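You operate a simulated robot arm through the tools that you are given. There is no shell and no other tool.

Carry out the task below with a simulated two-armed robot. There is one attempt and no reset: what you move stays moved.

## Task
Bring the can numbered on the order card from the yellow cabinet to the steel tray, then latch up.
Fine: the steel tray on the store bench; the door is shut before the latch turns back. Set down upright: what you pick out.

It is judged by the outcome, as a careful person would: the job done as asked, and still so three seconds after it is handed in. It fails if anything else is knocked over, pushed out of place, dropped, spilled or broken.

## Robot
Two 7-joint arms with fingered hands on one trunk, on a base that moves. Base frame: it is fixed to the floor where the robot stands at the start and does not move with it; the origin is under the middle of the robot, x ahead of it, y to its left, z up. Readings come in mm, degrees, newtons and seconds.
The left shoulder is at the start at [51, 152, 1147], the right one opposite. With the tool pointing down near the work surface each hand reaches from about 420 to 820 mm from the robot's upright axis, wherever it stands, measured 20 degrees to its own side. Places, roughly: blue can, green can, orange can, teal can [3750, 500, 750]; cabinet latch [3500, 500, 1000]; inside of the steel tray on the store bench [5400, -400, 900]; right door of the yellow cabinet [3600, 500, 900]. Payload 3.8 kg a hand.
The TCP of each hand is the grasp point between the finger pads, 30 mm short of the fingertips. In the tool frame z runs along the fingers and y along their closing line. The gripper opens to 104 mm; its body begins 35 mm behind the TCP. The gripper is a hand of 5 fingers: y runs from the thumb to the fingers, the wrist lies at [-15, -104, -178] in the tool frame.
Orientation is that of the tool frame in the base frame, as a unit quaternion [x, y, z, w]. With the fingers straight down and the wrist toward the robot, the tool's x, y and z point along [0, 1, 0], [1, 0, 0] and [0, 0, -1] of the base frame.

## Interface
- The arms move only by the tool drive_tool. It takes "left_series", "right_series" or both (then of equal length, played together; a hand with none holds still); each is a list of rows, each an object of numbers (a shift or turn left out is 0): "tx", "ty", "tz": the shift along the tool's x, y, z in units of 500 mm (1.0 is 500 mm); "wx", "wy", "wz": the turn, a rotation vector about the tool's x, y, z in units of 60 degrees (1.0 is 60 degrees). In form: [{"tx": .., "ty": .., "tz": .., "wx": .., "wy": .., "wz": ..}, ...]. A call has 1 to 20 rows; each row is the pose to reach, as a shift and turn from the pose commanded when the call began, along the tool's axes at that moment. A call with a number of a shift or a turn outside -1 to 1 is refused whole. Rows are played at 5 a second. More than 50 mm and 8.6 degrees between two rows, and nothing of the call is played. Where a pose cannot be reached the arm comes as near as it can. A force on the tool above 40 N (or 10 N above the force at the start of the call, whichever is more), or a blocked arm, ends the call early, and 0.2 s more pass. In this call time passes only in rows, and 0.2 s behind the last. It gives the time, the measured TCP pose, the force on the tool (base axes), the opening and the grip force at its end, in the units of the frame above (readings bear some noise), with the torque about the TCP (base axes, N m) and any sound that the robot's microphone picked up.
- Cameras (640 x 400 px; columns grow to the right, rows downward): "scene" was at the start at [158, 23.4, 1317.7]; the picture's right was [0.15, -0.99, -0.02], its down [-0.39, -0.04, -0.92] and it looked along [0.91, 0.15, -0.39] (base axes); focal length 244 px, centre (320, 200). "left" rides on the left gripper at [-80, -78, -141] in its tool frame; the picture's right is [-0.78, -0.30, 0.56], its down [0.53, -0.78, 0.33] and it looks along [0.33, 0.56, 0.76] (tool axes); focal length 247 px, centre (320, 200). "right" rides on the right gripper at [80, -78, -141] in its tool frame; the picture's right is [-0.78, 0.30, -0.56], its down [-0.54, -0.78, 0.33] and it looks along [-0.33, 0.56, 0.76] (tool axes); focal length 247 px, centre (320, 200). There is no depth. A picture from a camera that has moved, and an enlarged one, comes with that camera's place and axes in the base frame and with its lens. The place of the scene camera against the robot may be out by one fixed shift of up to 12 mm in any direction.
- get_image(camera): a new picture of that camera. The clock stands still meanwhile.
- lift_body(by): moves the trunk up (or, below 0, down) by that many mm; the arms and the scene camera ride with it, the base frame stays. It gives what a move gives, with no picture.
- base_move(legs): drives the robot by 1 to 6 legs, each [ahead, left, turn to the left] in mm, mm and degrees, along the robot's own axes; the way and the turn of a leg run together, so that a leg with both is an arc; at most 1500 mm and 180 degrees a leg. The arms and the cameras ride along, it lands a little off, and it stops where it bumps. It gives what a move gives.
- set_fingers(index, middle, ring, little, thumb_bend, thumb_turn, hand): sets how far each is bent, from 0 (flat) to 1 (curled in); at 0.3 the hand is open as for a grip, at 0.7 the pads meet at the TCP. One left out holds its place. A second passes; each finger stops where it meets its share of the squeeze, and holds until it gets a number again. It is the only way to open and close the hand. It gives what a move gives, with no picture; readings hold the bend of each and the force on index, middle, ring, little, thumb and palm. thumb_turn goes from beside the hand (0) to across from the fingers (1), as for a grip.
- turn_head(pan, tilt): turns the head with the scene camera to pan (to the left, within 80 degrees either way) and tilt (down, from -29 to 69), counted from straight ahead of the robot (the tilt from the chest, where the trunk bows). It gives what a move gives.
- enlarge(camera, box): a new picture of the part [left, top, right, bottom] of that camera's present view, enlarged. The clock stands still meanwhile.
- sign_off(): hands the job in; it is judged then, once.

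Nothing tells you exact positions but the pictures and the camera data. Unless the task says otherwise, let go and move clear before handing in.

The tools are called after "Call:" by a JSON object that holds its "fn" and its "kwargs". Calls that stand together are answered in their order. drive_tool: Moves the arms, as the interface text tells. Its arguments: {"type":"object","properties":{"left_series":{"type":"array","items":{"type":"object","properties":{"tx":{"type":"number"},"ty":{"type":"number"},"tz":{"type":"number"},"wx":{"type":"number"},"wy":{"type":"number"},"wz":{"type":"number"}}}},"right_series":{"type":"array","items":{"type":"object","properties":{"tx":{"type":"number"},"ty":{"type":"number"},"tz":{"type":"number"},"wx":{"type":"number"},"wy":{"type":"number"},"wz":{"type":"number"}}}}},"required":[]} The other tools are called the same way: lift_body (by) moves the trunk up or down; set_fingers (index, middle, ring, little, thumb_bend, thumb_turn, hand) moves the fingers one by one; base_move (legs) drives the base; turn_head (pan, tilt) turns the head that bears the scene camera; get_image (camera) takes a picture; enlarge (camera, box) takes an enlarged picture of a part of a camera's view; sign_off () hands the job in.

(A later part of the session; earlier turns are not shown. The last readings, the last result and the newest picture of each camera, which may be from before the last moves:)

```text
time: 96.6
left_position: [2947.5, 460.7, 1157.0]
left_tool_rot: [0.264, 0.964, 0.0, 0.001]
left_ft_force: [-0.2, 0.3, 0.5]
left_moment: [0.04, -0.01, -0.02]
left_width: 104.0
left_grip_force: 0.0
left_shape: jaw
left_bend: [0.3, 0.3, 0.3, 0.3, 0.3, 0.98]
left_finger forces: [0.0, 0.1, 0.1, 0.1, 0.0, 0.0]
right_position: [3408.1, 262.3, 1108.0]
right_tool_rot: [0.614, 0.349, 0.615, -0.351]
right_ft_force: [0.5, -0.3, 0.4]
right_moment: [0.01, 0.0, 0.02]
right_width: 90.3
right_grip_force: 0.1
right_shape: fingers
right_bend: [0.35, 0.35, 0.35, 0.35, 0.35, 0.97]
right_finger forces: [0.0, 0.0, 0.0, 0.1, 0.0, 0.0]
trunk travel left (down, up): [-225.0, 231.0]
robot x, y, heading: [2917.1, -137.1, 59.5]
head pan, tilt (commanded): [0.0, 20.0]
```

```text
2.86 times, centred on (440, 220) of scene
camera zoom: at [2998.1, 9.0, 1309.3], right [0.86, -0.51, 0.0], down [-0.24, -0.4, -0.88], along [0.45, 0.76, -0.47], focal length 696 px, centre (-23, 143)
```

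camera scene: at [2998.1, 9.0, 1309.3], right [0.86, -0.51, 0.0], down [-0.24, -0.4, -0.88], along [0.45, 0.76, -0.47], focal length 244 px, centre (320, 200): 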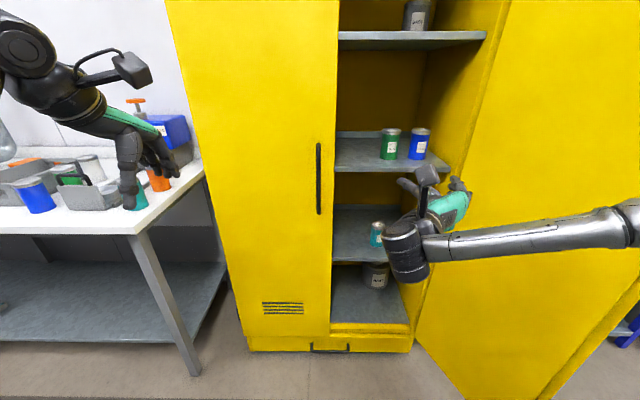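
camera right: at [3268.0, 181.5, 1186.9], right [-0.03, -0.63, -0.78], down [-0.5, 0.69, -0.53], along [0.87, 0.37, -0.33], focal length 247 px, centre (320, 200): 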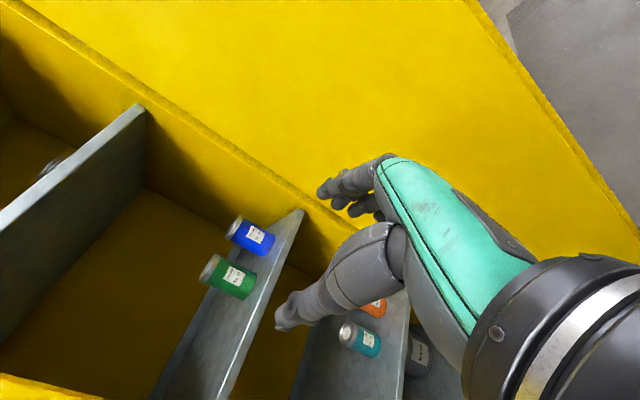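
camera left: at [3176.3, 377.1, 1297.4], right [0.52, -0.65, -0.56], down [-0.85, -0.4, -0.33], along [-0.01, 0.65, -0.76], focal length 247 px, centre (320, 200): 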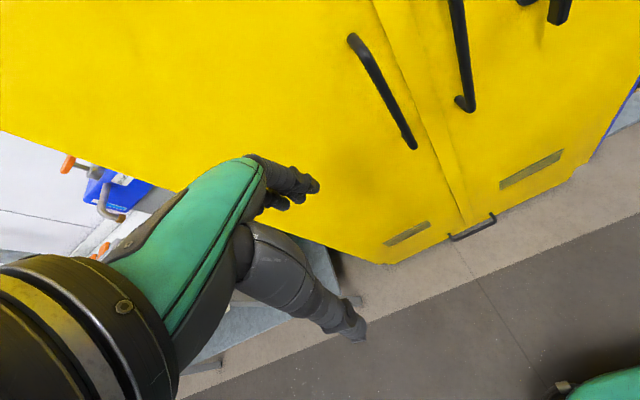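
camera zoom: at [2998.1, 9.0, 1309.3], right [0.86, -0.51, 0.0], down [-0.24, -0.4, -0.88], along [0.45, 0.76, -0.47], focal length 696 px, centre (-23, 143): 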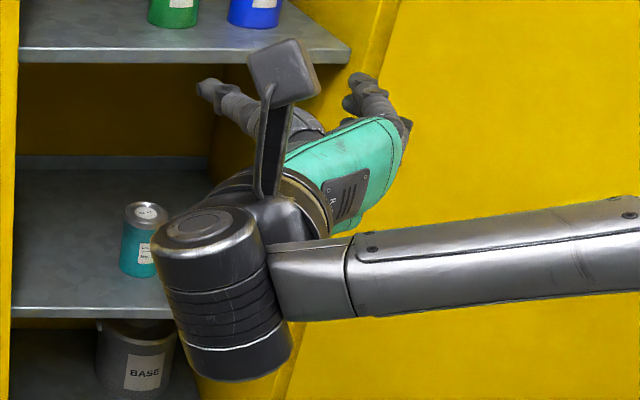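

My fingers run straight along the tool axis, about 20 mm thick, so they fit the 38 mm gap if placed close to the green can. I'll pitch the hand down 20° (keeps the can upright-grippable and clears the tray rim later) and drive 250 mm closer.

Call:
{"fn": "drive_tool", "kwargs": {"right_series": [{"wy": -0.11}, {"wy": -0.22}, {"wy": -0.333}]}}

Call:
{"fn": "base_move", "kwargs": {"legs": [[230, 0, 0]]}}

Call:
{"fn": "get_image", "kwargs": {"camera": "scene"}}

Call:
{"fn": "get_image", "kwargs": {"camera": "right"}}

```text
time: 97.4
left_position: [2947.5, 462.0, 1156.9]
left_tool_rot: [0.264, 0.964, -0.001, 0.0]
left_ft_force: [-0.5, 0.3, 0.5]
left_moment: [0.02, -0.02, 0.0]
left_width: 103.6
left_grip_force: 0.1
left_shape: jaw
left_bend: [0.3, 0.3, 0.3, 0.3, 0.3, 0.98]
left_finger forces: [0.1, 0.0, 0.0, 0.1, 0.1, 0.0]
right_position: [3408.0, 261.9, 1107.8]
right_tool_rot: [0.712, 0.404, 0.499, -0.284]
right_ft_force: [-0.2, -0.6, 0.3]
right_moment: [0.0, 0.0, 0.0]
right_width: 90.4
right_grip_force: 0.2
right_shape: fingers
right_bend: [0.35, 0.35, 0.35, 0.35, 0.35, 0.97]
right_finger forces: [0.0, 0.0, 0.1, 0.0, 0.0, 0.0]
trunk travel left (down, up): [-225.0, 231.0]
robot x, y, heading: [2918.2, -134.0, 59.5]
head pan, tilt (commanded): [0.0, 20.0]
```

```text
time: 99.1
left_position: [3065.2, 665.2, 1156.4]
left_tool_rot: [0.262, 0.965, 0.0, 0.0]
left_ft_force: [-0.7, 0.4, -0.2]
left_moment: [0.02, 0.01, 0.01]
left_width: 103.7
left_grip_force: 0.0
left_shape: jaw
left_bend: [0.3, 0.3, 0.3, 0.3, 0.3, 0.98]
left_finger forces: [0.1, 0.0, 0.0, 0.1, 0.1, 0.0]
right_position: [3528.4, 468.0, 1109.2]
right_tool_rot: [0.711, 0.406, 0.499, -0.285]
right_ft_force: [-0.8, 0.9, 0.1]
right_moment: [-0.03, -0.01, 0.0]
right_width: 90.6
right_grip_force: 0.0
right_shape: fingers
right_bend: [0.35, 0.35, 0.35, 0.35, 0.35, 0.97]
right_finger forces: [0.0, 0.0, 0.1, 0.1, 0.0, 0.0]
trunk travel left (down, up): [-225.0, 231.0]
robot x, y, heading: [3038.9, 66.7, 59.5]
head pan, tilt (commanded): [0.0, 20.0]
```

```text
taken
camera scene: at [3117.2, 213.8, 1309.3], right [0.86, -0.51, 0.0], down [-0.24, -0.41, -0.88], along [0.45, 0.76, -0.47], focal length 244 px, centre (320, 200)
```

scene: 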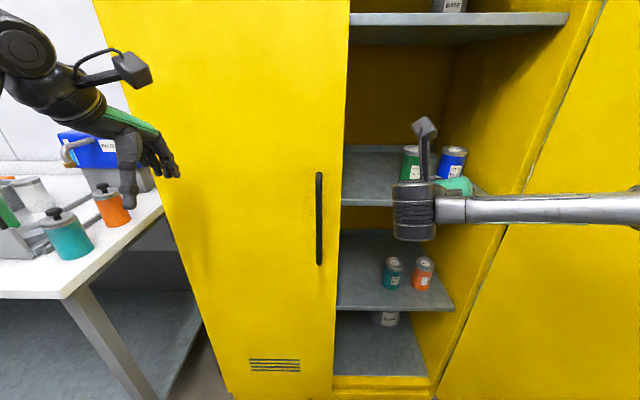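

```text
taken
camera right: at [3405.7, 416.5, 1231.4], right [-0.15, -0.83, -0.54], down [-0.6, 0.51, -0.61], along [0.78, 0.24, -0.57], focal length 247 px, centre (320, 200)
```

right: 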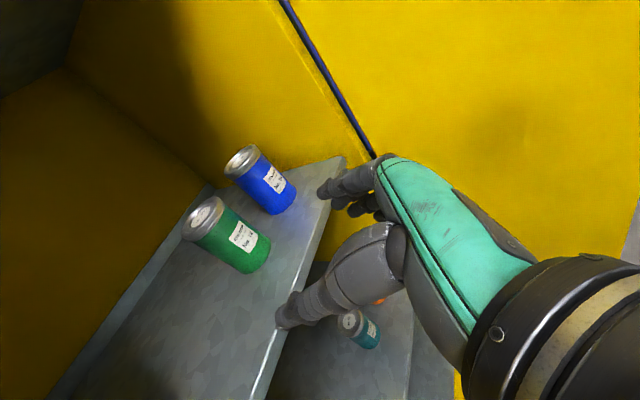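

Call:
{"fn": "enlarge", "kwargs": {"camera": "right", "box": [160, 120, 360, 300]}}

Call:
{"fn": "enlarge", "kwargs": {"camera": "scene", "box": [340, 110, 500, 210]}}

```text
2.22 times, centred on (260, 210) of right
camera zoom: at [3405.7, 416.5, 1231.4], right [-0.15, -0.83, -0.54], down [-0.6, 0.51, -0.61], along [0.78, 0.24, -0.57], focal length 549 px, centre (453, 178)
```

zoom: 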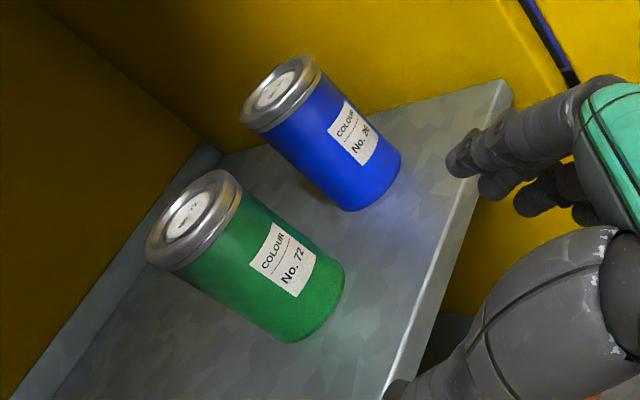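

```text
4.00 times, centred on (420, 160) of scene
camera zoom: at [3117.2, 213.8, 1309.3], right [0.86, -0.51, 0.0], down [-0.24, -0.41, -0.88], along [0.45, 0.76, -0.47], focal length 974 px, centre (-80, 360)
```

zoom: 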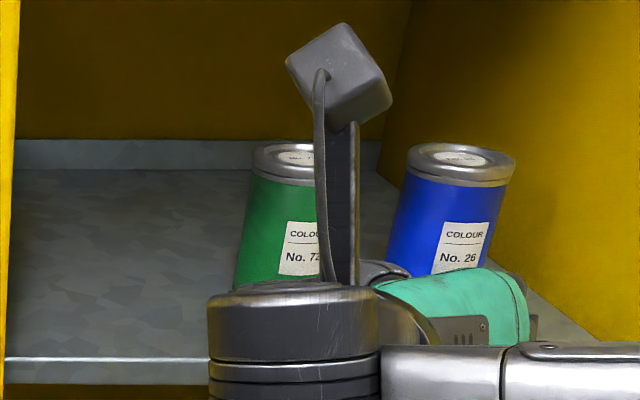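

Two independent views agree: green can axis at u 2832, v 2398, top z ≈1121; blue can 100 mm to its right. I'll go to just short of the cans and check alignment.

Call:
{"fn": "drive_tool", "kwargs": {"right_series": [{"tx": 0.02, "ty": 0.03, "tz": 0.055}, {"tx": 0.045, "ty": 0.051, "tz": 0.12}, {"tx": 0.069, "ty": 0.051, "tz": 0.19}]}}

Call:
{"fn": "get_image", "kwargs": {"camera": "right"}}

Call:
{"fn": "get_image", "kwargs": {"camera": "scene"}}

```text
time: 99.9
left_position: [3066.4, 666.7, 1154.2]
left_tool_rot: [0.263, 0.965, -0.001, 0.0]
left_ft_force: [0.4, -1.2, 0.2]
left_moment: [-0.02, -0.01, -0.06]
left_width: 103.7
left_grip_force: 0.1
left_shape: jaw
left_bend: [0.3, 0.3, 0.3, 0.3, 0.3, 0.98]
left_finger forces: [0.1, 0.0, 0.0, 0.0, 0.0, 0.0]
right_position: [3602.1, 541.0, 1106.1]
right_tool_rot: [0.711, 0.405, 0.499, -0.284]
right_ft_force: [0.1, 0.5, -1.3]
right_moment: [-0.01, -0.01, 0.0]
right_width: 90.6
right_grip_force: 0.2
right_shape: fingers
right_bend: [0.35, 0.35, 0.35, 0.35, 0.35, 0.97]
right_finger forces: [0.0, 0.1, 0.1, 0.1, 0.1, 0.1]
trunk travel left (down, up): [-225.0, 231.0]
robot x, y, heading: [3034.4, 71.6, 59.6]
head pan, tilt (commanded): [0.0, 20.0]
```

```text
taken
camera right: at [3479.6, 491.6, 1229.4], right [-0.15, -0.83, -0.54], down [-0.6, 0.51, -0.62], along [0.78, 0.23, -0.57], focal length 247 px, centre (320, 200)
```

right: 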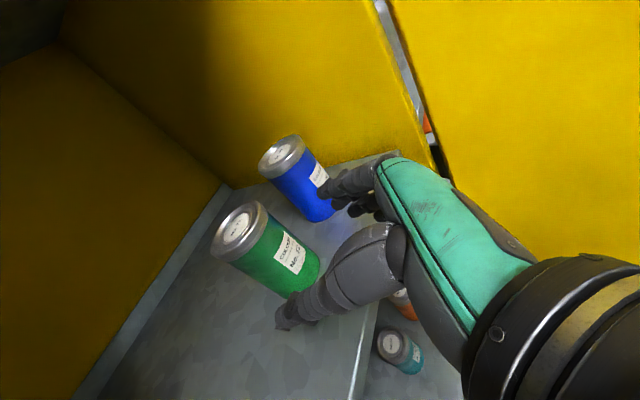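

```text
taken
camera scene: at [3117.6, 215.8, 1308.9], right [0.86, -0.51, 0.0], down [-0.24, -0.41, -0.88], along [0.45, 0.76, -0.47], focal length 244 px, centre (320, 200)
```

scene: 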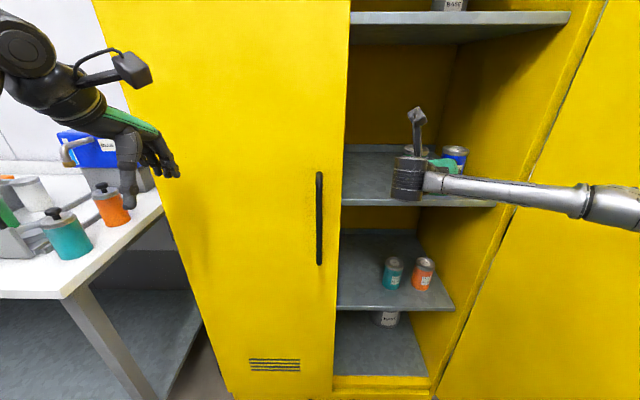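

The predicted and seen position of the can agree to a pixel. Going forward along the gap, with a check halfway.

Call:
{"fn": "drive_tool", "kwargs": {"right_series": [{"tx": 0.021, "ty": -0.002, "tz": 0.046}, {"tx": 0.042, "ty": -0.003, "tz": 0.091}]}}

Call:
{"fn": "enlarge", "kwargs": {"camera": "right", "box": [220, 120, 420, 320]}}

```text
time: 100.5
left_position: [3065.2, 665.9, 1155.3]
left_tool_rot: [0.262, 0.965, -0.001, -0.001]
left_ft_force: [0.0, -0.7, -0.2]
left_moment: [-0.01, -0.04, -0.01]
left_width: 103.8
left_grip_force: 0.1
left_shape: jaw
left_bend: [0.3, 0.3, 0.3, 0.3, 0.3, 0.98]
left_finger forces: [0.0, 0.0, 0.0, 0.0, 0.1, 0.0]
right_position: [3624.8, 586.5, 1110.6]
right_tool_rot: [0.712, 0.404, 0.499, -0.284]
right_ft_force: [-0.5, 0.4, 0.6]
right_moment: [0.03, -0.03, 0.01]
right_width: 90.4
right_grip_force: 0.1
right_shape: fingers
right_bend: [0.35, 0.35, 0.35, 0.35, 0.35, 0.97]
right_finger forces: [0.0, 0.0, 0.1, 0.0, 0.0, 0.0]
trunk travel left (down, up): [-225.0, 231.0]
robot x, y, heading: [3036.4, 71.2, 59.3]
head pan, tilt (commanded): [0.0, 20.0]
```

```text
2.00 times, centred on (320, 220) of right
camera zoom: at [3502.3, 536.8, 1233.5], right [-0.15, -0.83, -0.54], down [-0.6, 0.51, -0.62], along [0.78, 0.23, -0.57], focal length 494 px, centre (320, 160)
```

zoom: 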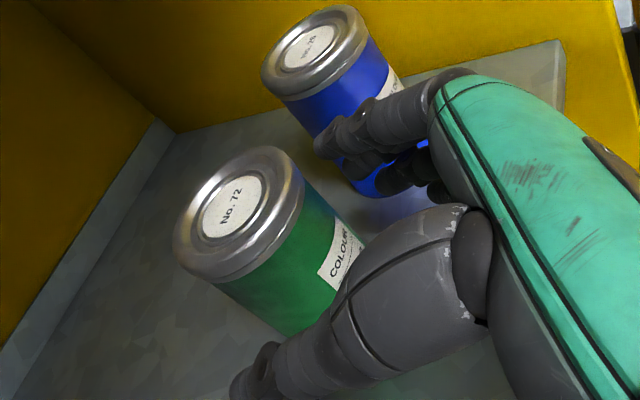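

The lid label also reads No. 72, and the index finger is heading into the gap. A small shift right to centre it, then the last 44 mm.

Call:
{"fn": "drive_tool", "kwargs": {"right_series": [{"ty": 0.008}, {"tx": 0.015, "ty": 0.008, "tz": 0.042}]}}

Call:
{"fn": "enlarge", "kwargs": {"camera": "right", "box": [220, 120, 420, 320]}}

```text
time: 101.1
left_position: [3066.4, 668.2, 1155.0]
left_tool_rot: [0.262, 0.965, -0.001, 0.0]
left_ft_force: [-0.3, 1.1, 0.1]
left_moment: [0.02, 0.02, 0.03]
left_width: 103.7
left_grip_force: 0.0
left_shape: jaw
left_bend: [0.3, 0.3, 0.3, 0.3, 0.3, 0.98]
left_finger forces: [0.0, 0.0, 0.1, 0.0, 0.1, 0.1]
right_position: [3640.8, 603.9, 1110.6]
right_tool_rot: [0.711, 0.405, 0.499, -0.285]
right_ft_force: [-0.3, -0.5, 1.1]
right_moment: [0.01, 0.0, -0.02]
right_width: 90.4
right_grip_force: 0.0
right_shape: fingers
right_bend: [0.35, 0.35, 0.35, 0.35, 0.35, 0.97]
right_finger forces: [0.0, 0.1, 0.0, 0.0, 0.0, 0.0]
trunk travel left (down, up): [-225.0, 231.0]
robot x, y, heading: [3037.8, 68.3, 59.6]
head pan, tilt (commanded): [0.0, 20.0]
```

```text
2.00 times, centred on (320, 220) of right
camera zoom: at [3517.8, 552.2, 1232.8], right [-0.15, -0.83, -0.54], down [-0.6, 0.51, -0.62], along [0.78, 0.24, -0.57], focal length 494 px, centre (320, 160)
```

zoom: 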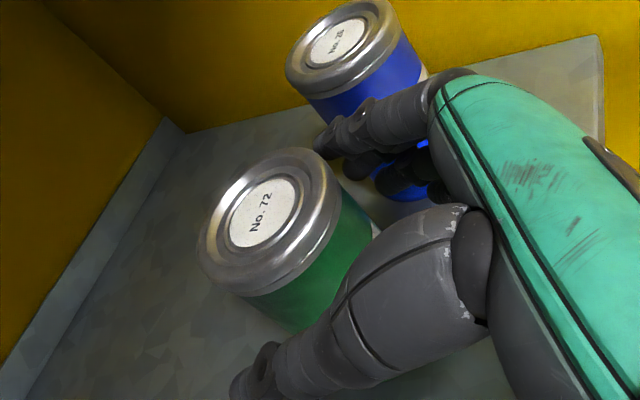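

Call:
{"fn": "drive_tool", "kwargs": {"right_series": [{"tx": 0.007, "tz": 0.02}, {"tx": 0.015, "tz": 0.04}]}}

Call:
{"fn": "enlarge", "kwargs": {"camera": "right", "box": [220, 120, 420, 320]}}

```text
time: 101.7
left_position: [3065.8, 666.0, 1156.1]
left_tool_rot: [0.262, 0.965, 0.0, 0.0]
left_ft_force: [1.0, -0.1, -0.7]
left_moment: [0.03, -0.01, -0.02]
left_width: 103.5
left_grip_force: 0.1
left_shape: jaw
left_bend: [0.3, 0.3, 0.3, 0.3, 0.3, 0.98]
left_finger forces: [0.0, 0.0, 0.0, 0.0, 0.1, 0.0]
right_position: [3650.3, 620.7, 1110.5]
right_tool_rot: [0.712, 0.404, 0.499, -0.285]
right_ft_force: [-0.3, 0.0, 0.6]
right_moment: [0.02, -0.03, -0.01]
right_width: 90.7
right_grip_force: 0.4
right_shape: fingers
right_bend: [0.35, 0.35, 0.35, 0.35, 0.35, 0.97]
right_finger forces: [0.5, 0.0, 0.0, 0.1, 0.1, 0.0]
trunk travel left (down, up): [-225.0, 231.0]
robot x, y, heading: [3035.6, 71.3, 59.8]
head pan, tilt (commanded): [0.0, 20.0]
```

```text
2.00 times, centred on (320, 220) of right
camera zoom: at [3529.0, 570.8, 1234.1], right [-0.15, -0.83, -0.54], down [-0.6, 0.51, -0.61], along [0.78, 0.23, -0.57], focal length 494 px, centre (320, 160)
```

zoom: 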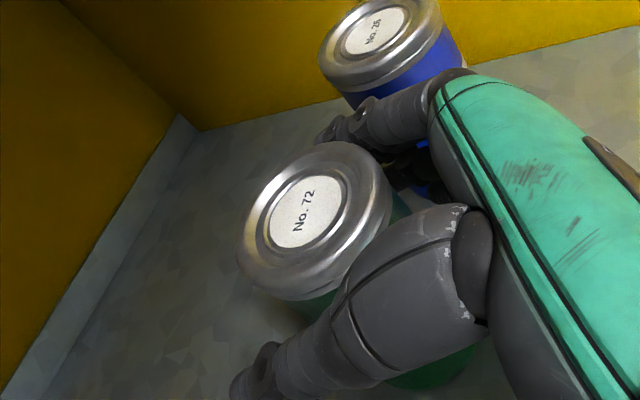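

The hand straddles the green can with only a feather touch. Closing the fingers now.

Call:
{"fn": "set_fingers", "kwargs": {"hand": "right", "index": 0.5, "middle": 0.5, "ring": 0.5, "little": 0.5, "thumb_bend": 0.52}}

Call:
{"fn": "enlarge", "kwargs": {"camera": "right", "box": [220, 120, 420, 320]}}

```text
time: 102.7
left_position: [3066.4, 665.6, 1155.9]
left_tool_rot: [0.262, 0.965, 0.0, 0.0]
left_ft_force: [0.5, -0.7, -0.3]
left_moment: [-0.02, 0.0, -0.01]
left_width: 103.9
left_grip_force: 0.1
left_shape: jaw
left_bend: [0.3, 0.3, 0.3, 0.3, 0.3, 0.98]
left_finger forces: [0.1, 0.1, 0.1, 0.0, 0.0, 0.0]
right_position: [3652.0, 621.6, 1112.4]
right_tool_rot: [0.711, 0.405, 0.498, -0.286]
right_ft_force: [-0.4, 0.0, 0.2]
right_moment: [-0.01, -0.03, -0.04]
right_width: 60.1
right_grip_force: 5.7
right_shape: fingers
right_bend: [0.47, 0.48, 0.48, 0.5, 0.47, 0.97]
right_finger forces: [2.7, 1.3, 1.6, 0.1, 5.8, 0.1]
trunk travel left (down, up): [-225.0, 231.0]
robot x, y, heading: [3036.9, 67.4, 59.4]
head pan, tilt (commanded): [0.0, 20.0]
```

```text
2.00 times, centred on (320, 220) of right
camera zoom: at [3528.6, 570.5, 1234.2], right [-0.15, -0.83, -0.54], down [-0.6, 0.51, -0.61], along [0.78, 0.24, -0.57], focal length 494 px, centre (320, 160)
```

zoom: 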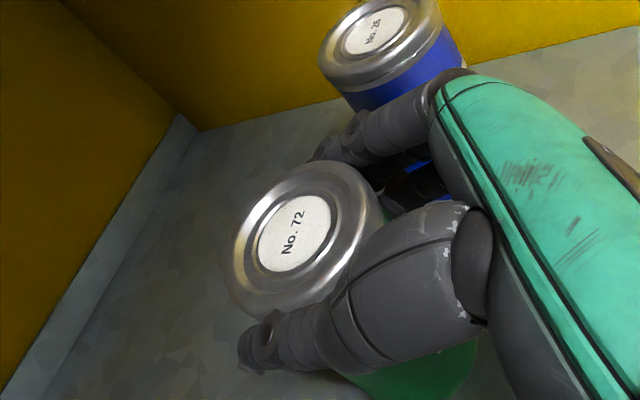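

Call:
{"fn": "set_fingers", "kwargs": {"hand": "right", "index": 0.62, "middle": 0.62, "ring": 0.62, "little": 0.62, "thumb_bend": 0.68}}

Call:
{"fn": "enlarge", "kwargs": {"camera": "right", "box": [220, 120, 420, 320]}}

```text
time: 103.7
left_position: [3066.4, 664.4, 1155.6]
left_tool_rot: [0.262, 0.965, 0.0, 0.0]
left_ft_force: [0.5, -0.5, 0.4]
left_moment: [0.01, -0.03, 0.01]
left_width: 103.7
left_grip_force: 0.1
left_shape: jaw
left_bend: [0.3, 0.3, 0.3, 0.3, 0.3, 0.98]
left_finger forces: [0.1, 0.1, 0.0, 0.1, 0.0, 0.0]
right_position: [3649.9, 620.8, 1112.0]
right_tool_rot: [0.711, 0.405, 0.5, -0.285]
right_ft_force: [1.8, -0.4, 0.2]
right_moment: [-0.06, -0.21, 0.0]
right_width: 57.5
right_grip_force: 19.5
right_shape: fingers
right_bend: [0.54, 0.56, 0.55, 0.6, 0.47, 0.95]
right_finger forces: [7.2, 5.9, 5.5, 1.4, 19.2, 0.1]
trunk travel left (down, up): [-225.0, 231.0]
robot x, y, heading: [3037.0, 67.2, 59.4]
head pan, tilt (commanded): [0.0, 20.0]
```

```text
2.00 times, centred on (320, 220) of right
camera zoom: at [3528.9, 570.2, 1234.3], right [-0.15, -0.83, -0.54], down [-0.6, 0.51, -0.61], along [0.78, 0.24, -0.57], focal length 494 px, centre (320, 160)
```

zoom: 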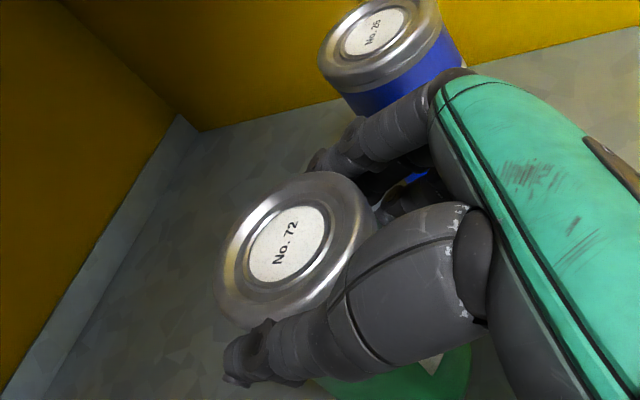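

Good grip, about 20 N with the can still upright. Lifting slightly first.

Call:
{"fn": "drive_tool", "kwargs": {"right_series": [{"tx": 0.019, "tz": -0.007}, {"tx": 0.038, "tz": -0.014}, {"tx": 0.056, "tz": -0.0205}]}}

Call:
{"fn": "get_image", "kwargs": {"camera": "right"}}

Call:
{"fn": "enlarge", "kwargs": {"camera": "scene", "box": [340, 90, 500, 210]}}

```text
time: 104.5
left_position: [3066.9, 665.6, 1155.3]
left_tool_rot: [0.262, 0.965, 0.001, 0.0]
left_ft_force: [0.0, -0.3, -0.5]
left_moment: [0.01, -0.02, 0.01]
left_width: 103.4
left_grip_force: 0.1
left_shape: jaw
left_bend: [0.3, 0.3, 0.3, 0.3, 0.3, 0.98]
left_finger forces: [0.0, 0.0, 0.0, 0.1, 0.1, 0.0]
right_position: [3650.5, 620.9, 1140.9]
right_tool_rot: [0.711, 0.405, 0.499, -0.285]
right_ft_force: [-0.6, -0.4, -3.3]
right_moment: [-0.04, 0.0, 0.0]
right_width: 57.1
right_grip_force: 19.0
right_shape: fingers
right_bend: [0.54, 0.56, 0.55, 0.61, 0.47, 0.95]
right_finger forces: [7.5, 5.7, 4.9, 1.0, 19.2, 0.0]
trunk travel left (down, up): [-225.0, 231.0]
robot x, y, heading: [3037.4, 70.3, 59.5]
head pan, tilt (commanded): [0.0, 20.0]
```

```text
taken
camera right: at [3528.0, 571.1, 1264.1], right [-0.15, -0.83, -0.54], down [-0.6, 0.51, -0.61], along [0.78, 0.24, -0.57], focal length 247 px, centre (320, 200)
```

right: 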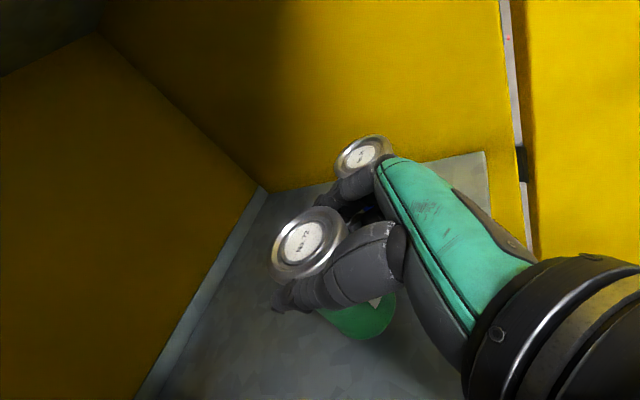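

```text
3.33 times, centred on (420, 150) of scene
camera zoom: at [3117.6, 214.7, 1309.1], right [0.86, -0.51, 0.0], down [-0.24, -0.41, -0.88], along [0.45, 0.76, -0.47], focal length 812 px, centre (-13, 367)
```

zoom: 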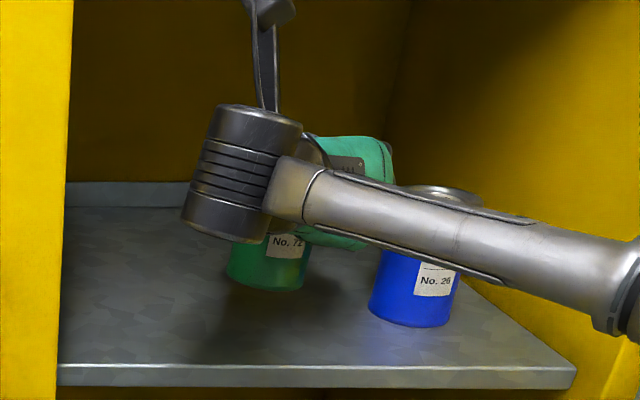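

The can is lifted (about 0.33 kg) and upright. I'll shift a little left, raise a bit more and back the base out.

Call:
{"fn": "drive_tool", "kwargs": {"right_series": [{"ty": -0.02}, {"ty": -0.03, "tx": 0.02, "tz": -0.03}, {"ty": -0.03, "tx": 0.03, "tz": -0.08}, {"ty": -0.03, "tx": 0.02, "tz": -0.15}]}}

Call:
{"fn": "base_move", "kwargs": {"legs": [[-350, 0, 0]]}}

Call:
{"fn": "get_image", "kwargs": {"camera": "scene"}}

Call:
{"fn": "get_image", "kwargs": {"camera": "right"}}

```text
time: 105.5
left_position: [3066.1, 666.0, 1158.0]
left_tool_rot: [0.262, 0.965, 0.0, 0.0]
left_ft_force: [-0.3, -0.1, 0.9]
left_moment: [0.05, -0.03, -0.03]
left_width: 103.7
left_grip_force: 0.0
left_shape: jaw
left_bend: [0.3, 0.3, 0.3, 0.3, 0.3, 0.98]
left_finger forces: [0.0, 0.0, 0.0, 0.1, 0.1, 0.0]
right_position: [3604.5, 569.4, 1178.1]
right_tool_rot: [0.712, 0.405, 0.499, -0.285]
right_ft_force: [0.3, -0.6, -2.5]
right_moment: [-0.04, -0.03, 0.0]
right_width: 57.3
right_grip_force: 19.3
right_shape: fingers
right_bend: [0.54, 0.56, 0.55, 0.61, 0.47, 0.95]
right_finger forces: [7.5, 5.8, 4.9, 1.1, 19.2, 0.0]
trunk travel left (down, up): [-225.0, 231.0]
robot x, y, heading: [3037.3, 67.5, 59.6]
head pan, tilt (commanded): [0.0, 20.0]
```

```text
time: 107.8
left_position: [2890.0, 364.3, 1155.5]
left_tool_rot: [0.263, 0.965, -0.001, -0.001]
left_ft_force: [0.3, -0.5, 0.0]
left_moment: [0.03, 0.0, -0.01]
left_width: 103.5
left_grip_force: 0.1
left_shape: jaw
left_bend: [0.3, 0.3, 0.3, 0.3, 0.3, 0.98]
left_finger forces: [0.0, 0.0, 0.0, 0.1, 0.0, 0.0]
right_position: [3429.5, 269.2, 1176.9]
right_tool_rot: [0.712, 0.405, 0.499, -0.285]
right_ft_force: [0.3, -1.0, -2.8]
right_moment: [-0.1, 0.01, 0.01]
right_width: 57.3
right_grip_force: 19.3
right_shape: fingers
right_bend: [0.54, 0.56, 0.55, 0.61, 0.47, 0.95]
right_finger forces: [7.5, 5.7, 4.9, 1.0, 19.0, 0.1]
trunk travel left (down, up): [-225.0, 231.0]
robot x, y, heading: [2859.8, -230.1, 59.4]
head pan, tilt (commanded): [0.0, 20.0]
```

```text
taken
camera scene: at [2940.6, -86.6, 1309.0], right [0.86, -0.51, 0.0], down [-0.24, -0.41, -0.88], along [0.45, 0.76, -0.47], focal length 244 px, centre (320, 200)
```

scene: 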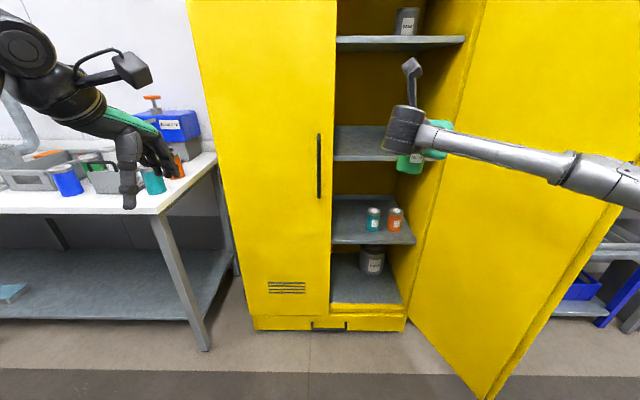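

```text
taken
camera right: at [3306.9, 218.6, 1299.3], right [-0.15, -0.83, -0.54], down [-0.6, 0.51, -0.61], along [0.78, 0.23, -0.57], focal length 247 px, centre (320, 200)
```

right: 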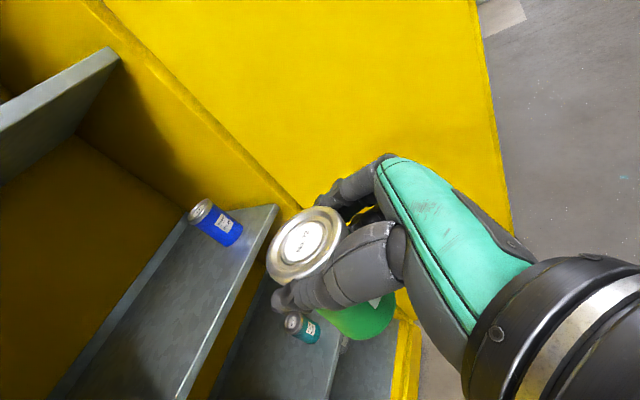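

The can is out, blue still in place. The door stands at about 126°, so I'll turn right in place to face down the aisle, keeping the held can clear of the door.

Call:
{"fn": "base_move", "kwargs": {"legs": [[0, 0, -45]]}}

Call:
{"fn": "turn_head", "kwargs": {"pan": 0, "tilt": 15}}

Call:
{"fn": "get_image", "kwargs": {"camera": "scene"}}

```text
time: 110.2
left_position: [3297.8, 172.8, 1155.5]
left_tool_rot: [0.609, 0.793, 0.0, 0.0]
left_ft_force: [-0.6, -0.6, 0.8]
left_moment: [0.0, 0.03, 0.0]
left_width: 103.6
left_grip_force: 0.0
left_shape: jaw
left_bend: [0.3, 0.3, 0.3, 0.3, 0.3, 0.98]
left_finger forces: [0.0, 0.1, 0.1, 0.0, 0.0, 0.0]
right_position: [3616.0, -272.8, 1177.5]
right_tool_rot: [0.812, 0.106, 0.569, -0.075]
right_ft_force: [1.7, -0.1, -2.9]
right_moment: [-0.04, 0.02, 0.0]
right_width: 57.0
right_grip_force: 19.1
right_shape: fingers
right_bend: [0.54, 0.56, 0.56, 0.61, 0.47, 0.95]
right_finger forces: [7.3, 5.6, 4.7, 1.0, 18.7, 0.0]
trunk travel left (down, up): [-225.0, 231.0]
robot x, y, heading: [2859.6, -230.9, 15.1]
head pan, tilt (commanded): [0.0, 20.0]
```

```text
time: 110.9
left_position: [3297.8, 171.2, 1155.1]
left_tool_rot: [0.609, 0.793, 0.0, 0.001]
left_ft_force: [-0.4, -0.2, 0.2]
left_moment: [0.01, 0.0, 0.01]
left_width: 103.8
left_grip_force: 0.0
left_shape: jaw
left_bend: [0.3, 0.3, 0.3, 0.3, 0.3, 0.98]
left_finger forces: [0.1, 0.0, 0.0, 0.0, 0.0, 0.0]
right_position: [3616.5, -272.9, 1176.6]
right_tool_rot: [0.812, 0.105, 0.569, -0.075]
right_ft_force: [0.1, 0.3, -2.8]
right_moment: [-0.02, -0.01, -0.03]
right_width: 57.3
right_grip_force: 19.3
right_shape: fingers
right_bend: [0.54, 0.56, 0.56, 0.61, 0.47, 0.95]
right_finger forces: [7.5, 5.6, 4.8, 0.8, 18.7, 0.0]
trunk travel left (down, up): [-225.0, 231.0]
robot x, y, heading: [2862.7, -233.2, 15.0]
head pan, tilt (commanded): [0.0, 15.0]
```

```text
taken
camera scene: at [3014.0, -182.0, 1317.1], right [0.26, -0.97, 0.0], down [-0.38, -0.1, -0.92], along [0.89, 0.24, -0.39], focal length 244 px, centre (320, 200)
```

scene: 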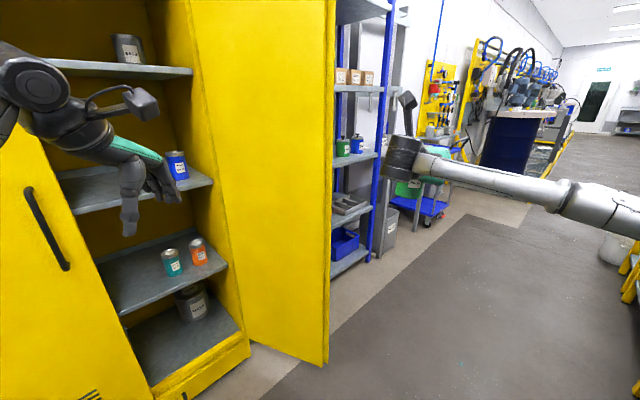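

Call:
{"fn": "base_move", "kwargs": {"legs": [[0, 0, -30]]}}

Call:
{"fn": "turn_head", "kwargs": {"pan": -20, "tilt": 20}}

Call:
{"fn": "get_image", "kwargs": {"camera": "scene"}}

```text
time: 112.7
left_position: [3439.1, -89.5, 1155.8]
left_tool_rot: [0.787, 0.617, 0.0, 0.0]
left_ft_force: [0.0, 0.3, 0.6]
left_moment: [0.0, 0.0, 0.0]
left_width: 103.8
left_grip_force: 0.0
left_shape: jaw
left_bend: [0.3, 0.3, 0.3, 0.3, 0.3, 0.98]
left_finger forces: [0.0, 0.0, 0.0, 0.0, 0.0, 0.0]
right_position: [3502.5, -631.9, 1176.6]
right_tool_rot: [0.812, -0.101, 0.57, 0.069]
right_ft_force: [-0.4, -0.7, -2.9]
right_moment: [0.01, 0.04, -0.01]
right_width: 57.1
right_grip_force: 18.6
right_shape: fingers
right_bend: [0.54, 0.56, 0.56, 0.61, 0.47, 0.95]
right_finger forces: [7.3, 5.7, 4.8, 0.7, 18.5, 0.1]
trunk travel left (down, up): [-225.0, 231.0]
robot x, y, heading: [2860.7, -231.4, -14.0]
head pan, tilt (commanded): [0.0, 15.0]
```

```text
time: 113.6
left_position: [3439.1, -89.3, 1155.1]
left_tool_rot: [0.787, 0.616, 0.0, 0.001]
left_ft_force: [0.6, 0.7, -0.2]
left_moment: [0.0, 0.0, -0.04]
left_width: 103.7
left_grip_force: 0.0
left_shape: jaw
left_bend: [0.3, 0.3, 0.3, 0.3, 0.3, 0.98]
left_finger forces: [0.1, 0.0, 0.1, 0.0, 0.1, 0.0]
right_position: [3502.5, -633.0, 1176.4]
right_tool_rot: [0.812, -0.101, 0.57, 0.069]
right_ft_force: [0.2, 0.0, -2.7]
right_moment: [0.0, 0.02, -0.02]
right_width: 57.3
right_grip_force: 18.4
right_shape: fingers
right_bend: [0.54, 0.56, 0.56, 0.61, 0.47, 0.95]
right_finger forces: [7.5, 5.7, 4.9, 0.8, 18.5, 0.0]
trunk travel left (down, up): [-225.0, 231.0]
robot x, y, heading: [2862.6, -229.1, -14.1]
head pan, tilt (commanded): [-20.0, 20.0]
```

```text
taken
camera scene: at [3000.3, -290.8, 1309.9], right [-0.55, -0.83, 0.05], down [-0.41, 0.22, -0.88], along [0.72, -0.51, -0.46], focal length 244 px, centre (320, 200)
```

scene: 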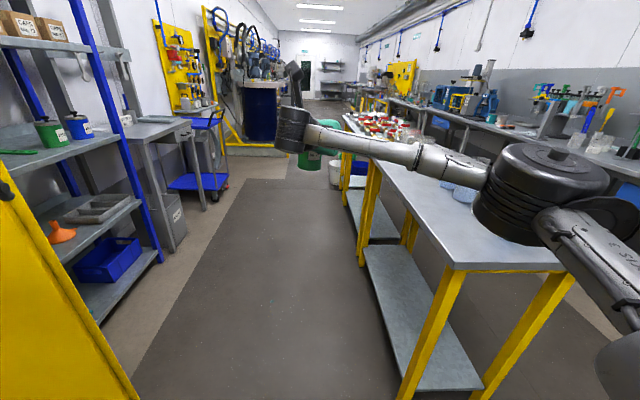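

The second table is close on my right, so I shift left towards the middle of the aisle, finish the turn and check.

Call:
{"fn": "base_move", "kwargs": {"legs": [[0, 170, 0], [0, 0, -16.5]]}}

Call:
{"fn": "turn_head", "kwargs": {"pan": 0, "tilt": 20}}

Call:
{"fn": "get_image", "kwargs": {"camera": "scene"}}

```text
time: 116.0
left_position: [3497.4, -87.3, 1156.4]
left_tool_rot: [0.865, 0.501, -0.001, 0.0]
left_ft_force: [-0.9, 0.2, -0.5]
left_moment: [0.02, 0.01, 0.01]
left_width: 103.8
left_grip_force: 0.2
left_shape: jaw
left_bend: [0.3, 0.3, 0.3, 0.3, 0.3, 0.98]
left_finger forces: [0.1, 0.0, 0.1, 0.1, 0.0, 0.0]
right_position: [3407.3, -626.4, 1176.5]
right_tool_rot: [0.79, -0.213, 0.555, 0.149]
right_ft_force: [0.8, -0.8, -3.6]
right_moment: [0.01, 0.07, -0.03]
right_width: 57.0
right_grip_force: 18.4
right_shape: fingers
right_bend: [0.54, 0.56, 0.56, 0.61, 0.47, 0.95]
right_finger forces: [7.4, 5.7, 4.9, 0.9, 18.6, 0.0]
trunk travel left (down, up): [-225.0, 231.0]
robot x, y, heading: [2900.9, -64.6, -30.0]
head pan, tilt (commanded): [-20.0, 20.0]
```

```text
time: 116.8
left_position: [3497.7, -87.3, 1155.4]
left_tool_rot: [0.865, 0.501, 0.001, 0.0]
left_ft_force: [-1.2, 0.4, 0.8]
left_moment: [0.01, 0.01, -0.01]
left_width: 103.8
left_grip_force: 0.1
left_shape: jaw
left_bend: [0.3, 0.3, 0.3, 0.3, 0.3, 0.98]
left_finger forces: [0.0, 0.0, 0.0, 0.1, 0.1, 0.0]
right_position: [3409.9, -627.3, 1177.2]
right_tool_rot: [0.79, -0.213, 0.555, 0.149]
right_ft_force: [-1.1, -0.2, -2.7]
right_moment: [0.02, 0.05, 0.0]
right_width: 57.2
right_grip_force: 18.6
right_shape: fingers
right_bend: [0.54, 0.56, 0.56, 0.61, 0.47, 0.95]
right_finger forces: [7.4, 5.7, 4.9, 0.8, 18.6, 0.1]
trunk travel left (down, up): [-225.0, 231.0]
robot x, y, heading: [2898.3, -63.4, -30.0]
head pan, tilt (commanded): [0.0, 20.0]
```

```text
taken
camera scene: at [3038.1, -134.7, 1309.1], right [-0.5, -0.87, 0.0], down [-0.41, 0.24, -0.88], along [0.76, -0.44, -0.47], focal length 244 px, centre (320, 200)
```

scene: 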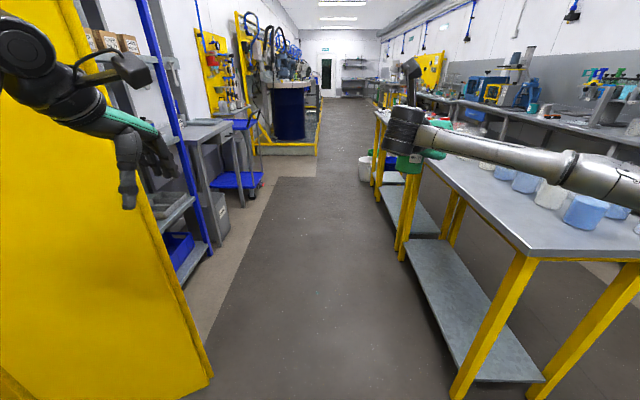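

The aisle is clear: door edge about 130 mm off my left elbow after a small shift right, and the table top lies below my right arm. Driving along the aisle in two stages.

Call:
{"fn": "base_move", "kwargs": {"legs": [[0, -40, -0.6], [1000, 0, 0]]}}

Call:
{"fn": "get_image", "kwargs": {"camera": "scene"}}

```text
time: 122.6
left_position: [4368.0, -611.9, 1157.1]
left_tool_rot: [0.859, 0.512, 0.001, 0.001]
left_ft_force: [0.4, -0.5, 1.0]
left_moment: [-0.02, -0.03, -0.01]
left_width: 103.8
left_grip_force: 0.0
left_shape: jaw
left_bend: [0.3, 0.3, 0.3, 0.3, 0.3, 0.98]
left_finger forces: [0.0, 0.0, 0.1, 0.0, 0.1, 0.0]
right_position: [4292.0, -1153.2, 1176.4]
right_tool_rot: [0.793, -0.203, 0.557, 0.141]
right_ft_force: [-0.7, 1.0, -3.4]
right_moment: [0.0, 0.06, 0.0]
right_width: 57.4
right_grip_force: 19.0
right_shape: fingers
right_bend: [0.54, 0.56, 0.56, 0.61, 0.47, 0.95]
right_finger forces: [7.5, 5.6, 4.9, 0.8, 18.6, 0.1]
trunk travel left (down, up): [-225.0, 231.0]
robot x, y, heading: [3770.8, -603.5, -28.4]
head pan, tilt (commanded): [0.0, 20.0]
```

```text
taken
camera scene: at [3910.2, -670.7, 1309.2], right [-0.48, -0.88, 0.0], down [-0.41, 0.23, -0.88], along [0.77, -0.42, -0.47], focal length 244 px, centre (320, 200)
```

scene: 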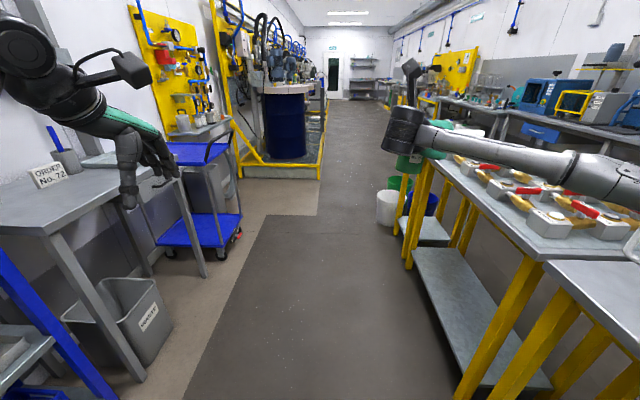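

Call:
{"fn": "base_move", "kwargs": {"legs": [[0, 0, -2.2], [1050, 0, 0]]}}

Call:
{"fn": "get_image", "kwargs": {"camera": "scene"}}

Call:
{"fn": "get_image", "kwargs": {"camera": "right"}}

```text
time: 128.4
left_position: [5271.7, -1199.6, 1155.9]
left_tool_rot: [0.874, 0.486, 0.001, 0.0]
left_ft_force: [0.3, -0.4, 0.0]
left_moment: [-0.03, 0.01, 0.0]
left_width: 104.3
left_grip_force: 0.1
left_shape: jaw
left_bend: [0.3, 0.3, 0.3, 0.3, 0.3, 0.98]
left_finger forces: [0.0, 0.1, 0.0, 0.0, 0.0, 0.1]
right_position: [5164.3, -1735.9, 1176.3]
right_tool_rot: [0.786, -0.227, 0.552, 0.158]
right_ft_force: [0.0, 0.0, -2.7]
right_moment: [0.02, 0.03, 0.0]
right_width: 56.9
right_grip_force: 18.7
right_shape: fingers
right_bend: [0.54, 0.56, 0.56, 0.61, 0.47, 0.95]
right_finger forces: [7.5, 5.6, 4.9, 0.8, 18.7, 0.0]
trunk travel left (down, up): [-225.0, 231.0]
robot x, y, heading: [4678.7, -1158.8, -31.9]
head pan, tilt (commanded): [0.0, 20.0]
```

```text
taken
camera scene: at [4811.4, -1231.0, 1309.2], right [-0.53, -0.85, 0.0], down [-0.4, 0.25, -0.88], along [0.75, -0.47, -0.47], focal length 244 px, centre (320, 200)
```

scene: 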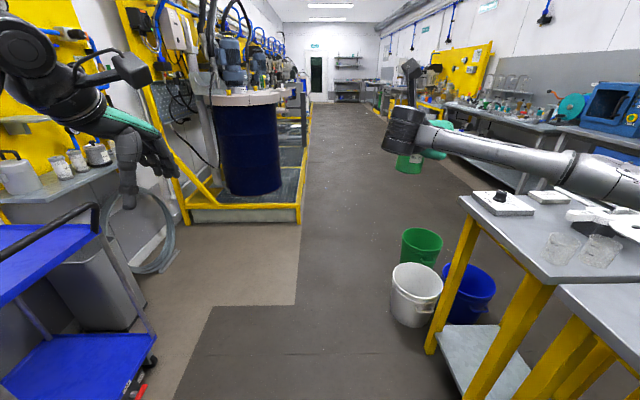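

```text
taken
camera right: at [5114.1, -1613.5, 1299.6], right [-0.82, 0.17, -0.54], down [0.52, 0.59, -0.62], along [0.22, -0.79, -0.57], focal length 247 px, centre (320, 200)
```

right: 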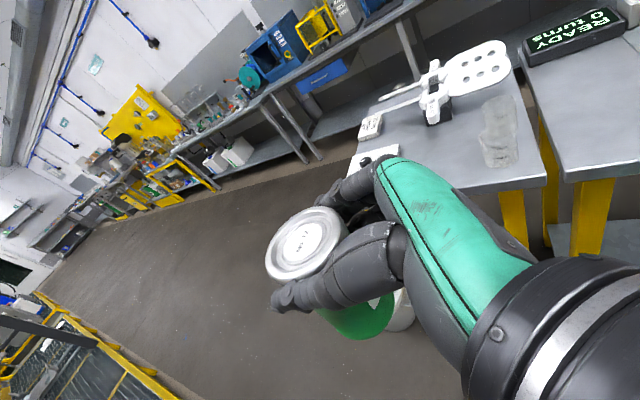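

Now turning left to face the store bench; the can stays well above and short of the cart's handle.

Call:
{"fn": "base_move", "kwargs": {"legs": [[0, 0, 91.3]]}}

Call:
{"fn": "turn_head", "kwargs": {"pan": -10, "tilt": 25}}

Call:
{"fn": "get_image", "kwargs": {"camera": "scene"}}

Call:
{"fn": "get_image", "kwargs": {"camera": "right"}}

```text
time: 132.8
left_position: [4677.4, -558.4, 1156.5]
left_tool_rot: [0.239, 0.971, 0.0, 0.0]
left_ft_force: [0.4, 0.2, 0.4]
left_moment: [0.0, -0.03, 0.01]
left_width: 103.8
left_grip_force: 0.1
left_shape: jaw
left_bend: [0.3, 0.3, 0.3, 0.3, 0.3, 0.98]
left_finger forces: [0.1, 0.0, 0.0, 0.1, 0.0, 0.0]
right_position: [5220.9, -627.5, 1176.0]
right_tool_rot: [0.701, 0.423, 0.492, -0.296]
right_ft_force: [0.7, -0.2, -2.6]
right_moment: [-0.07, 0.06, -0.01]
right_width: 57.0
right_grip_force: 17.3
right_shape: fingers
right_bend: [0.54, 0.56, 0.56, 0.62, 0.47, 0.95]
right_finger forces: [7.2, 5.4, 4.7, 0.6, 17.6, 0.1]
trunk travel left (down, up): [-225.0, 231.0]
robot x, y, heading: [4677.3, -1155.7, 62.2]
head pan, tilt (commanded): [0.0, 20.0]
```

```text
time: 133.5
left_position: [4677.1, -559.2, 1156.5]
left_tool_rot: [0.239, 0.971, 0.0, -0.001]
left_ft_force: [0.3, 0.1, 0.6]
left_moment: [-0.02, 0.01, -0.03]
left_width: 103.7
left_grip_force: 0.1
left_shape: jaw
left_bend: [0.3, 0.3, 0.3, 0.3, 0.3, 0.98]
left_finger forces: [0.1, 0.1, 0.0, 0.0, 0.0, 0.0]
right_position: [5219.6, -628.4, 1176.1]
right_tool_rot: [0.702, 0.421, 0.491, -0.297]
right_ft_force: [-0.1, 0.2, -2.8]
right_moment: [-0.06, 0.01, 0.03]
right_width: 57.2
right_grip_force: 18.3
right_shape: fingers
right_bend: [0.54, 0.56, 0.56, 0.62, 0.47, 0.95]
right_finger forces: [7.3, 5.4, 4.7, 0.5, 17.6, 0.1]
trunk travel left (down, up): [-225.0, 231.0]
robot x, y, heading: [4674.9, -1151.6, 62.1]
head pan, tilt (commanded): [-10.0, 25.0]
```

```text
taken
camera scene: at [4763.6, -1017.6, 1301.5], right [0.79, -0.61, 0.02], down [-0.32, -0.44, -0.84], along [0.52, 0.66, -0.54], focal length 244 px, centre (320, 200)
```

scene: 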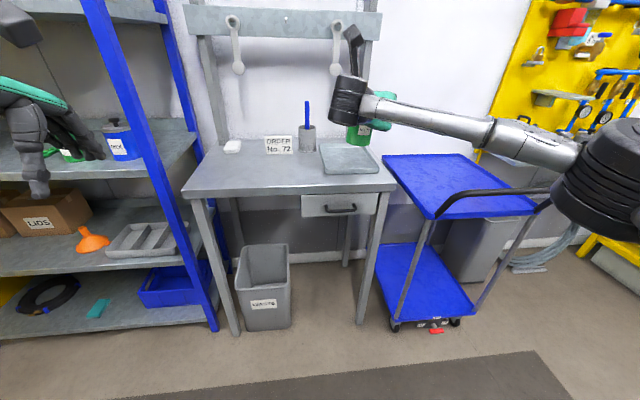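

```text
taken
camera right: at [5101.2, -684.0, 1299.3], right [-0.11, -0.83, -0.54], down [-0.63, 0.48, -0.62], along [0.77, 0.27, -0.57], focal length 247 px, centre (320, 200)
```

right: 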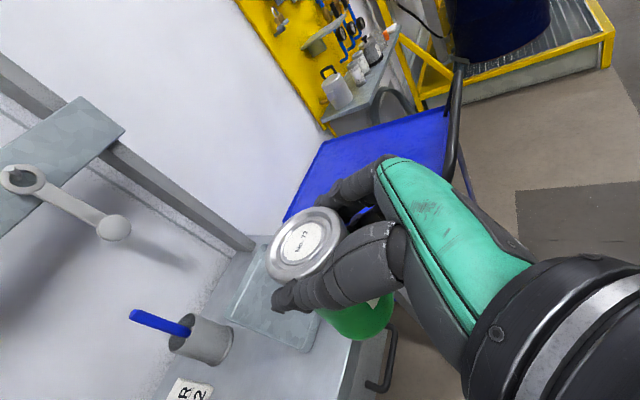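

I'm facing the bench. Let me measure the tray and the things beside it precisely before going in.

Call:
{"fn": "base_move", "kwargs": {"legs": [[0, 0, -2.7]]}}

Call:
{"fn": "enlarge", "kwargs": {"camera": "scene", "box": [200, 90, 440, 240]}}

Call:
{"fn": "get_image", "kwargs": {"camera": "right"}}

```text
time: 134.3
left_position: [4706.4, -560.7, 1155.4]
left_tool_rot: [0.262, 0.965, 0.0, 0.0]
left_ft_force: [0.5, 0.8, 0.2]
left_moment: [0.0, 0.0, 0.0]
left_width: 104.0
left_grip_force: 0.0
left_shape: jaw
left_bend: [0.3, 0.3, 0.3, 0.3, 0.3, 0.98]
left_finger forces: [0.0, 0.1, 0.0, 0.1, 0.0, 0.0]
right_position: [5243.9, -653.5, 1177.2]
right_tool_rot: [0.711, 0.405, 0.499, -0.285]
right_ft_force: [0.4, 0.0, -2.9]
right_moment: [-0.03, -0.03, 0.02]
right_width: 57.1
right_grip_force: 18.2
right_shape: fingers
right_bend: [0.54, 0.56, 0.56, 0.62, 0.47, 0.95]
right_finger forces: [7.3, 5.5, 4.8, 0.4, 17.8, 0.1]
trunk travel left (down, up): [-225.0, 231.0]
robot x, y, heading: [4680.4, -1153.1, 59.3]
head pan, tilt (commanded): [-10.0, 25.0]
```

```text
2.67 times, centred on (320, 165) of scene
camera zoom: at [4768.9, -1021.5, 1301.5], right [0.76, -0.65, 0.03], down [-0.34, -0.43, -0.84], along [0.55, 0.63, -0.54], focal length 650 px, centre (320, 293)
```

zoom: 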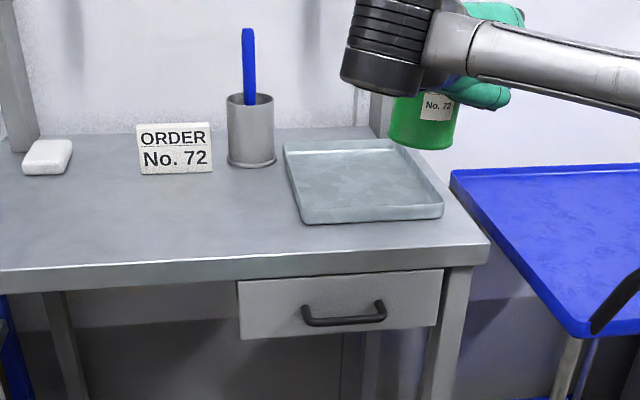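

```text
taken
camera right: at [5122.2, -704.3, 1299.6], right [-0.15, -0.83, -0.54], down [-0.6, 0.51, -0.62], along [0.78, 0.24, -0.57], focal length 247 px, centre (320, 200)
```

right: 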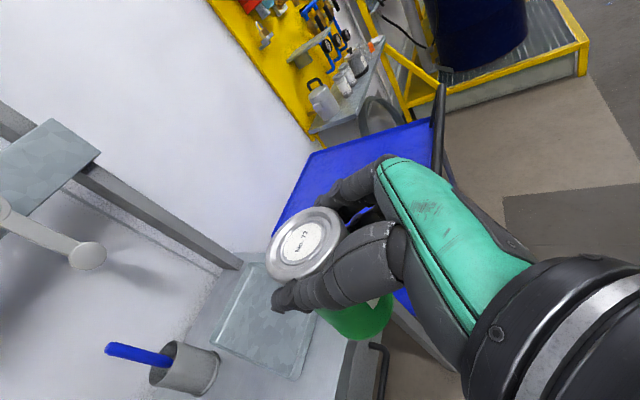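

The tray spans about u 4750–4950, v 2300–2550; my can is already lined up sideways. I'll raise the trunk so the elbow stays well above the cart while the hand goes down, then lower the hand by arm.

Call:
{"fn": "lift_body", "kwargs": {"by": 150}}

Call:
{"fn": "drive_tool", "kwargs": {"right_series": [{"tx": -0.085, "tz": 0.031}, {"tx": -0.17, "tz": 0.062}, {"tx": -0.255, "tz": 0.092}, {"tx": -0.282, "tz": 0.102}]}}

Call:
{"fn": "get_image", "kwargs": {"camera": "scene"}}

```text
time: 136.1
left_position: [4706.8, -559.8, 1305.1]
left_tool_rot: [0.263, 0.965, -0.001, 0.0]
left_ft_force: [0.2, 0.3, -1.0]
left_moment: [-0.02, 0.04, -0.03]
left_width: 103.8
left_grip_force: 0.1
left_shape: jaw
left_bend: [0.3, 0.3, 0.3, 0.3, 0.3, 0.98]
left_finger forces: [0.0, 0.0, 0.0, 0.0, 0.1, 0.1]
right_position: [5245.2, -652.9, 1326.2]
right_tool_rot: [0.711, 0.407, 0.498, -0.285]
right_ft_force: [-0.1, 0.0, -3.3]
right_moment: [-0.05, -0.02, 0.02]
right_width: 57.4
right_grip_force: 17.9
right_shape: fingers
right_bend: [0.54, 0.56, 0.56, 0.62, 0.47, 0.95]
right_finger forces: [7.2, 5.5, 4.8, 0.5, 17.7, 0.0]
trunk travel left (down, up): [-375.0, 81.0]
robot x, y, heading: [4676.5, -1153.2, 59.6]
head pan, tilt (commanded): [-10.0, 25.0]
```

```text
time: 137.1
left_position: [4706.9, -558.9, 1306.1]
left_tool_rot: [0.262, 0.965, 0.0, 0.001]
left_ft_force: [-0.4, 0.0, -0.1]
left_moment: [-0.02, 0.02, -0.01]
left_width: 103.8
left_grip_force: 0.0
left_shape: jaw
left_bend: [0.3, 0.3, 0.3, 0.3, 0.3, 0.98]
left_finger forces: [0.1, 0.0, 0.0, 0.1, 0.0, 0.0]
right_position: [5245.5, -655.3, 1179.4]
right_tool_rot: [0.711, 0.406, 0.498, -0.286]
right_ft_force: [-0.2, 0.6, -2.7]
right_moment: [-0.05, -0.01, 0.01]
right_width: 57.0
right_grip_force: 17.5
right_shape: fingers
right_bend: [0.54, 0.56, 0.56, 0.62, 0.47, 0.95]
right_finger forces: [7.3, 5.5, 4.7, 0.5, 17.7, 0.0]
trunk travel left (down, up): [-375.0, 81.0]
robot x, y, heading: [4677.7, -1155.3, 59.5]
head pan, tilt (commanded): [-10.0, 25.0]
```

```text
taken
camera scene: at [4741.9, -1068.8, 1470.3], right [0.76, -0.65, 0.0], down [-0.28, -0.34, -0.9], along [0.58, 0.68, -0.44], focal length 244 px, centre (320, 200)
```

scene: 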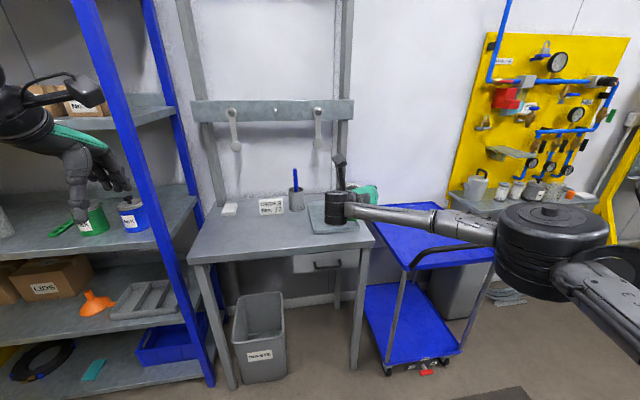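

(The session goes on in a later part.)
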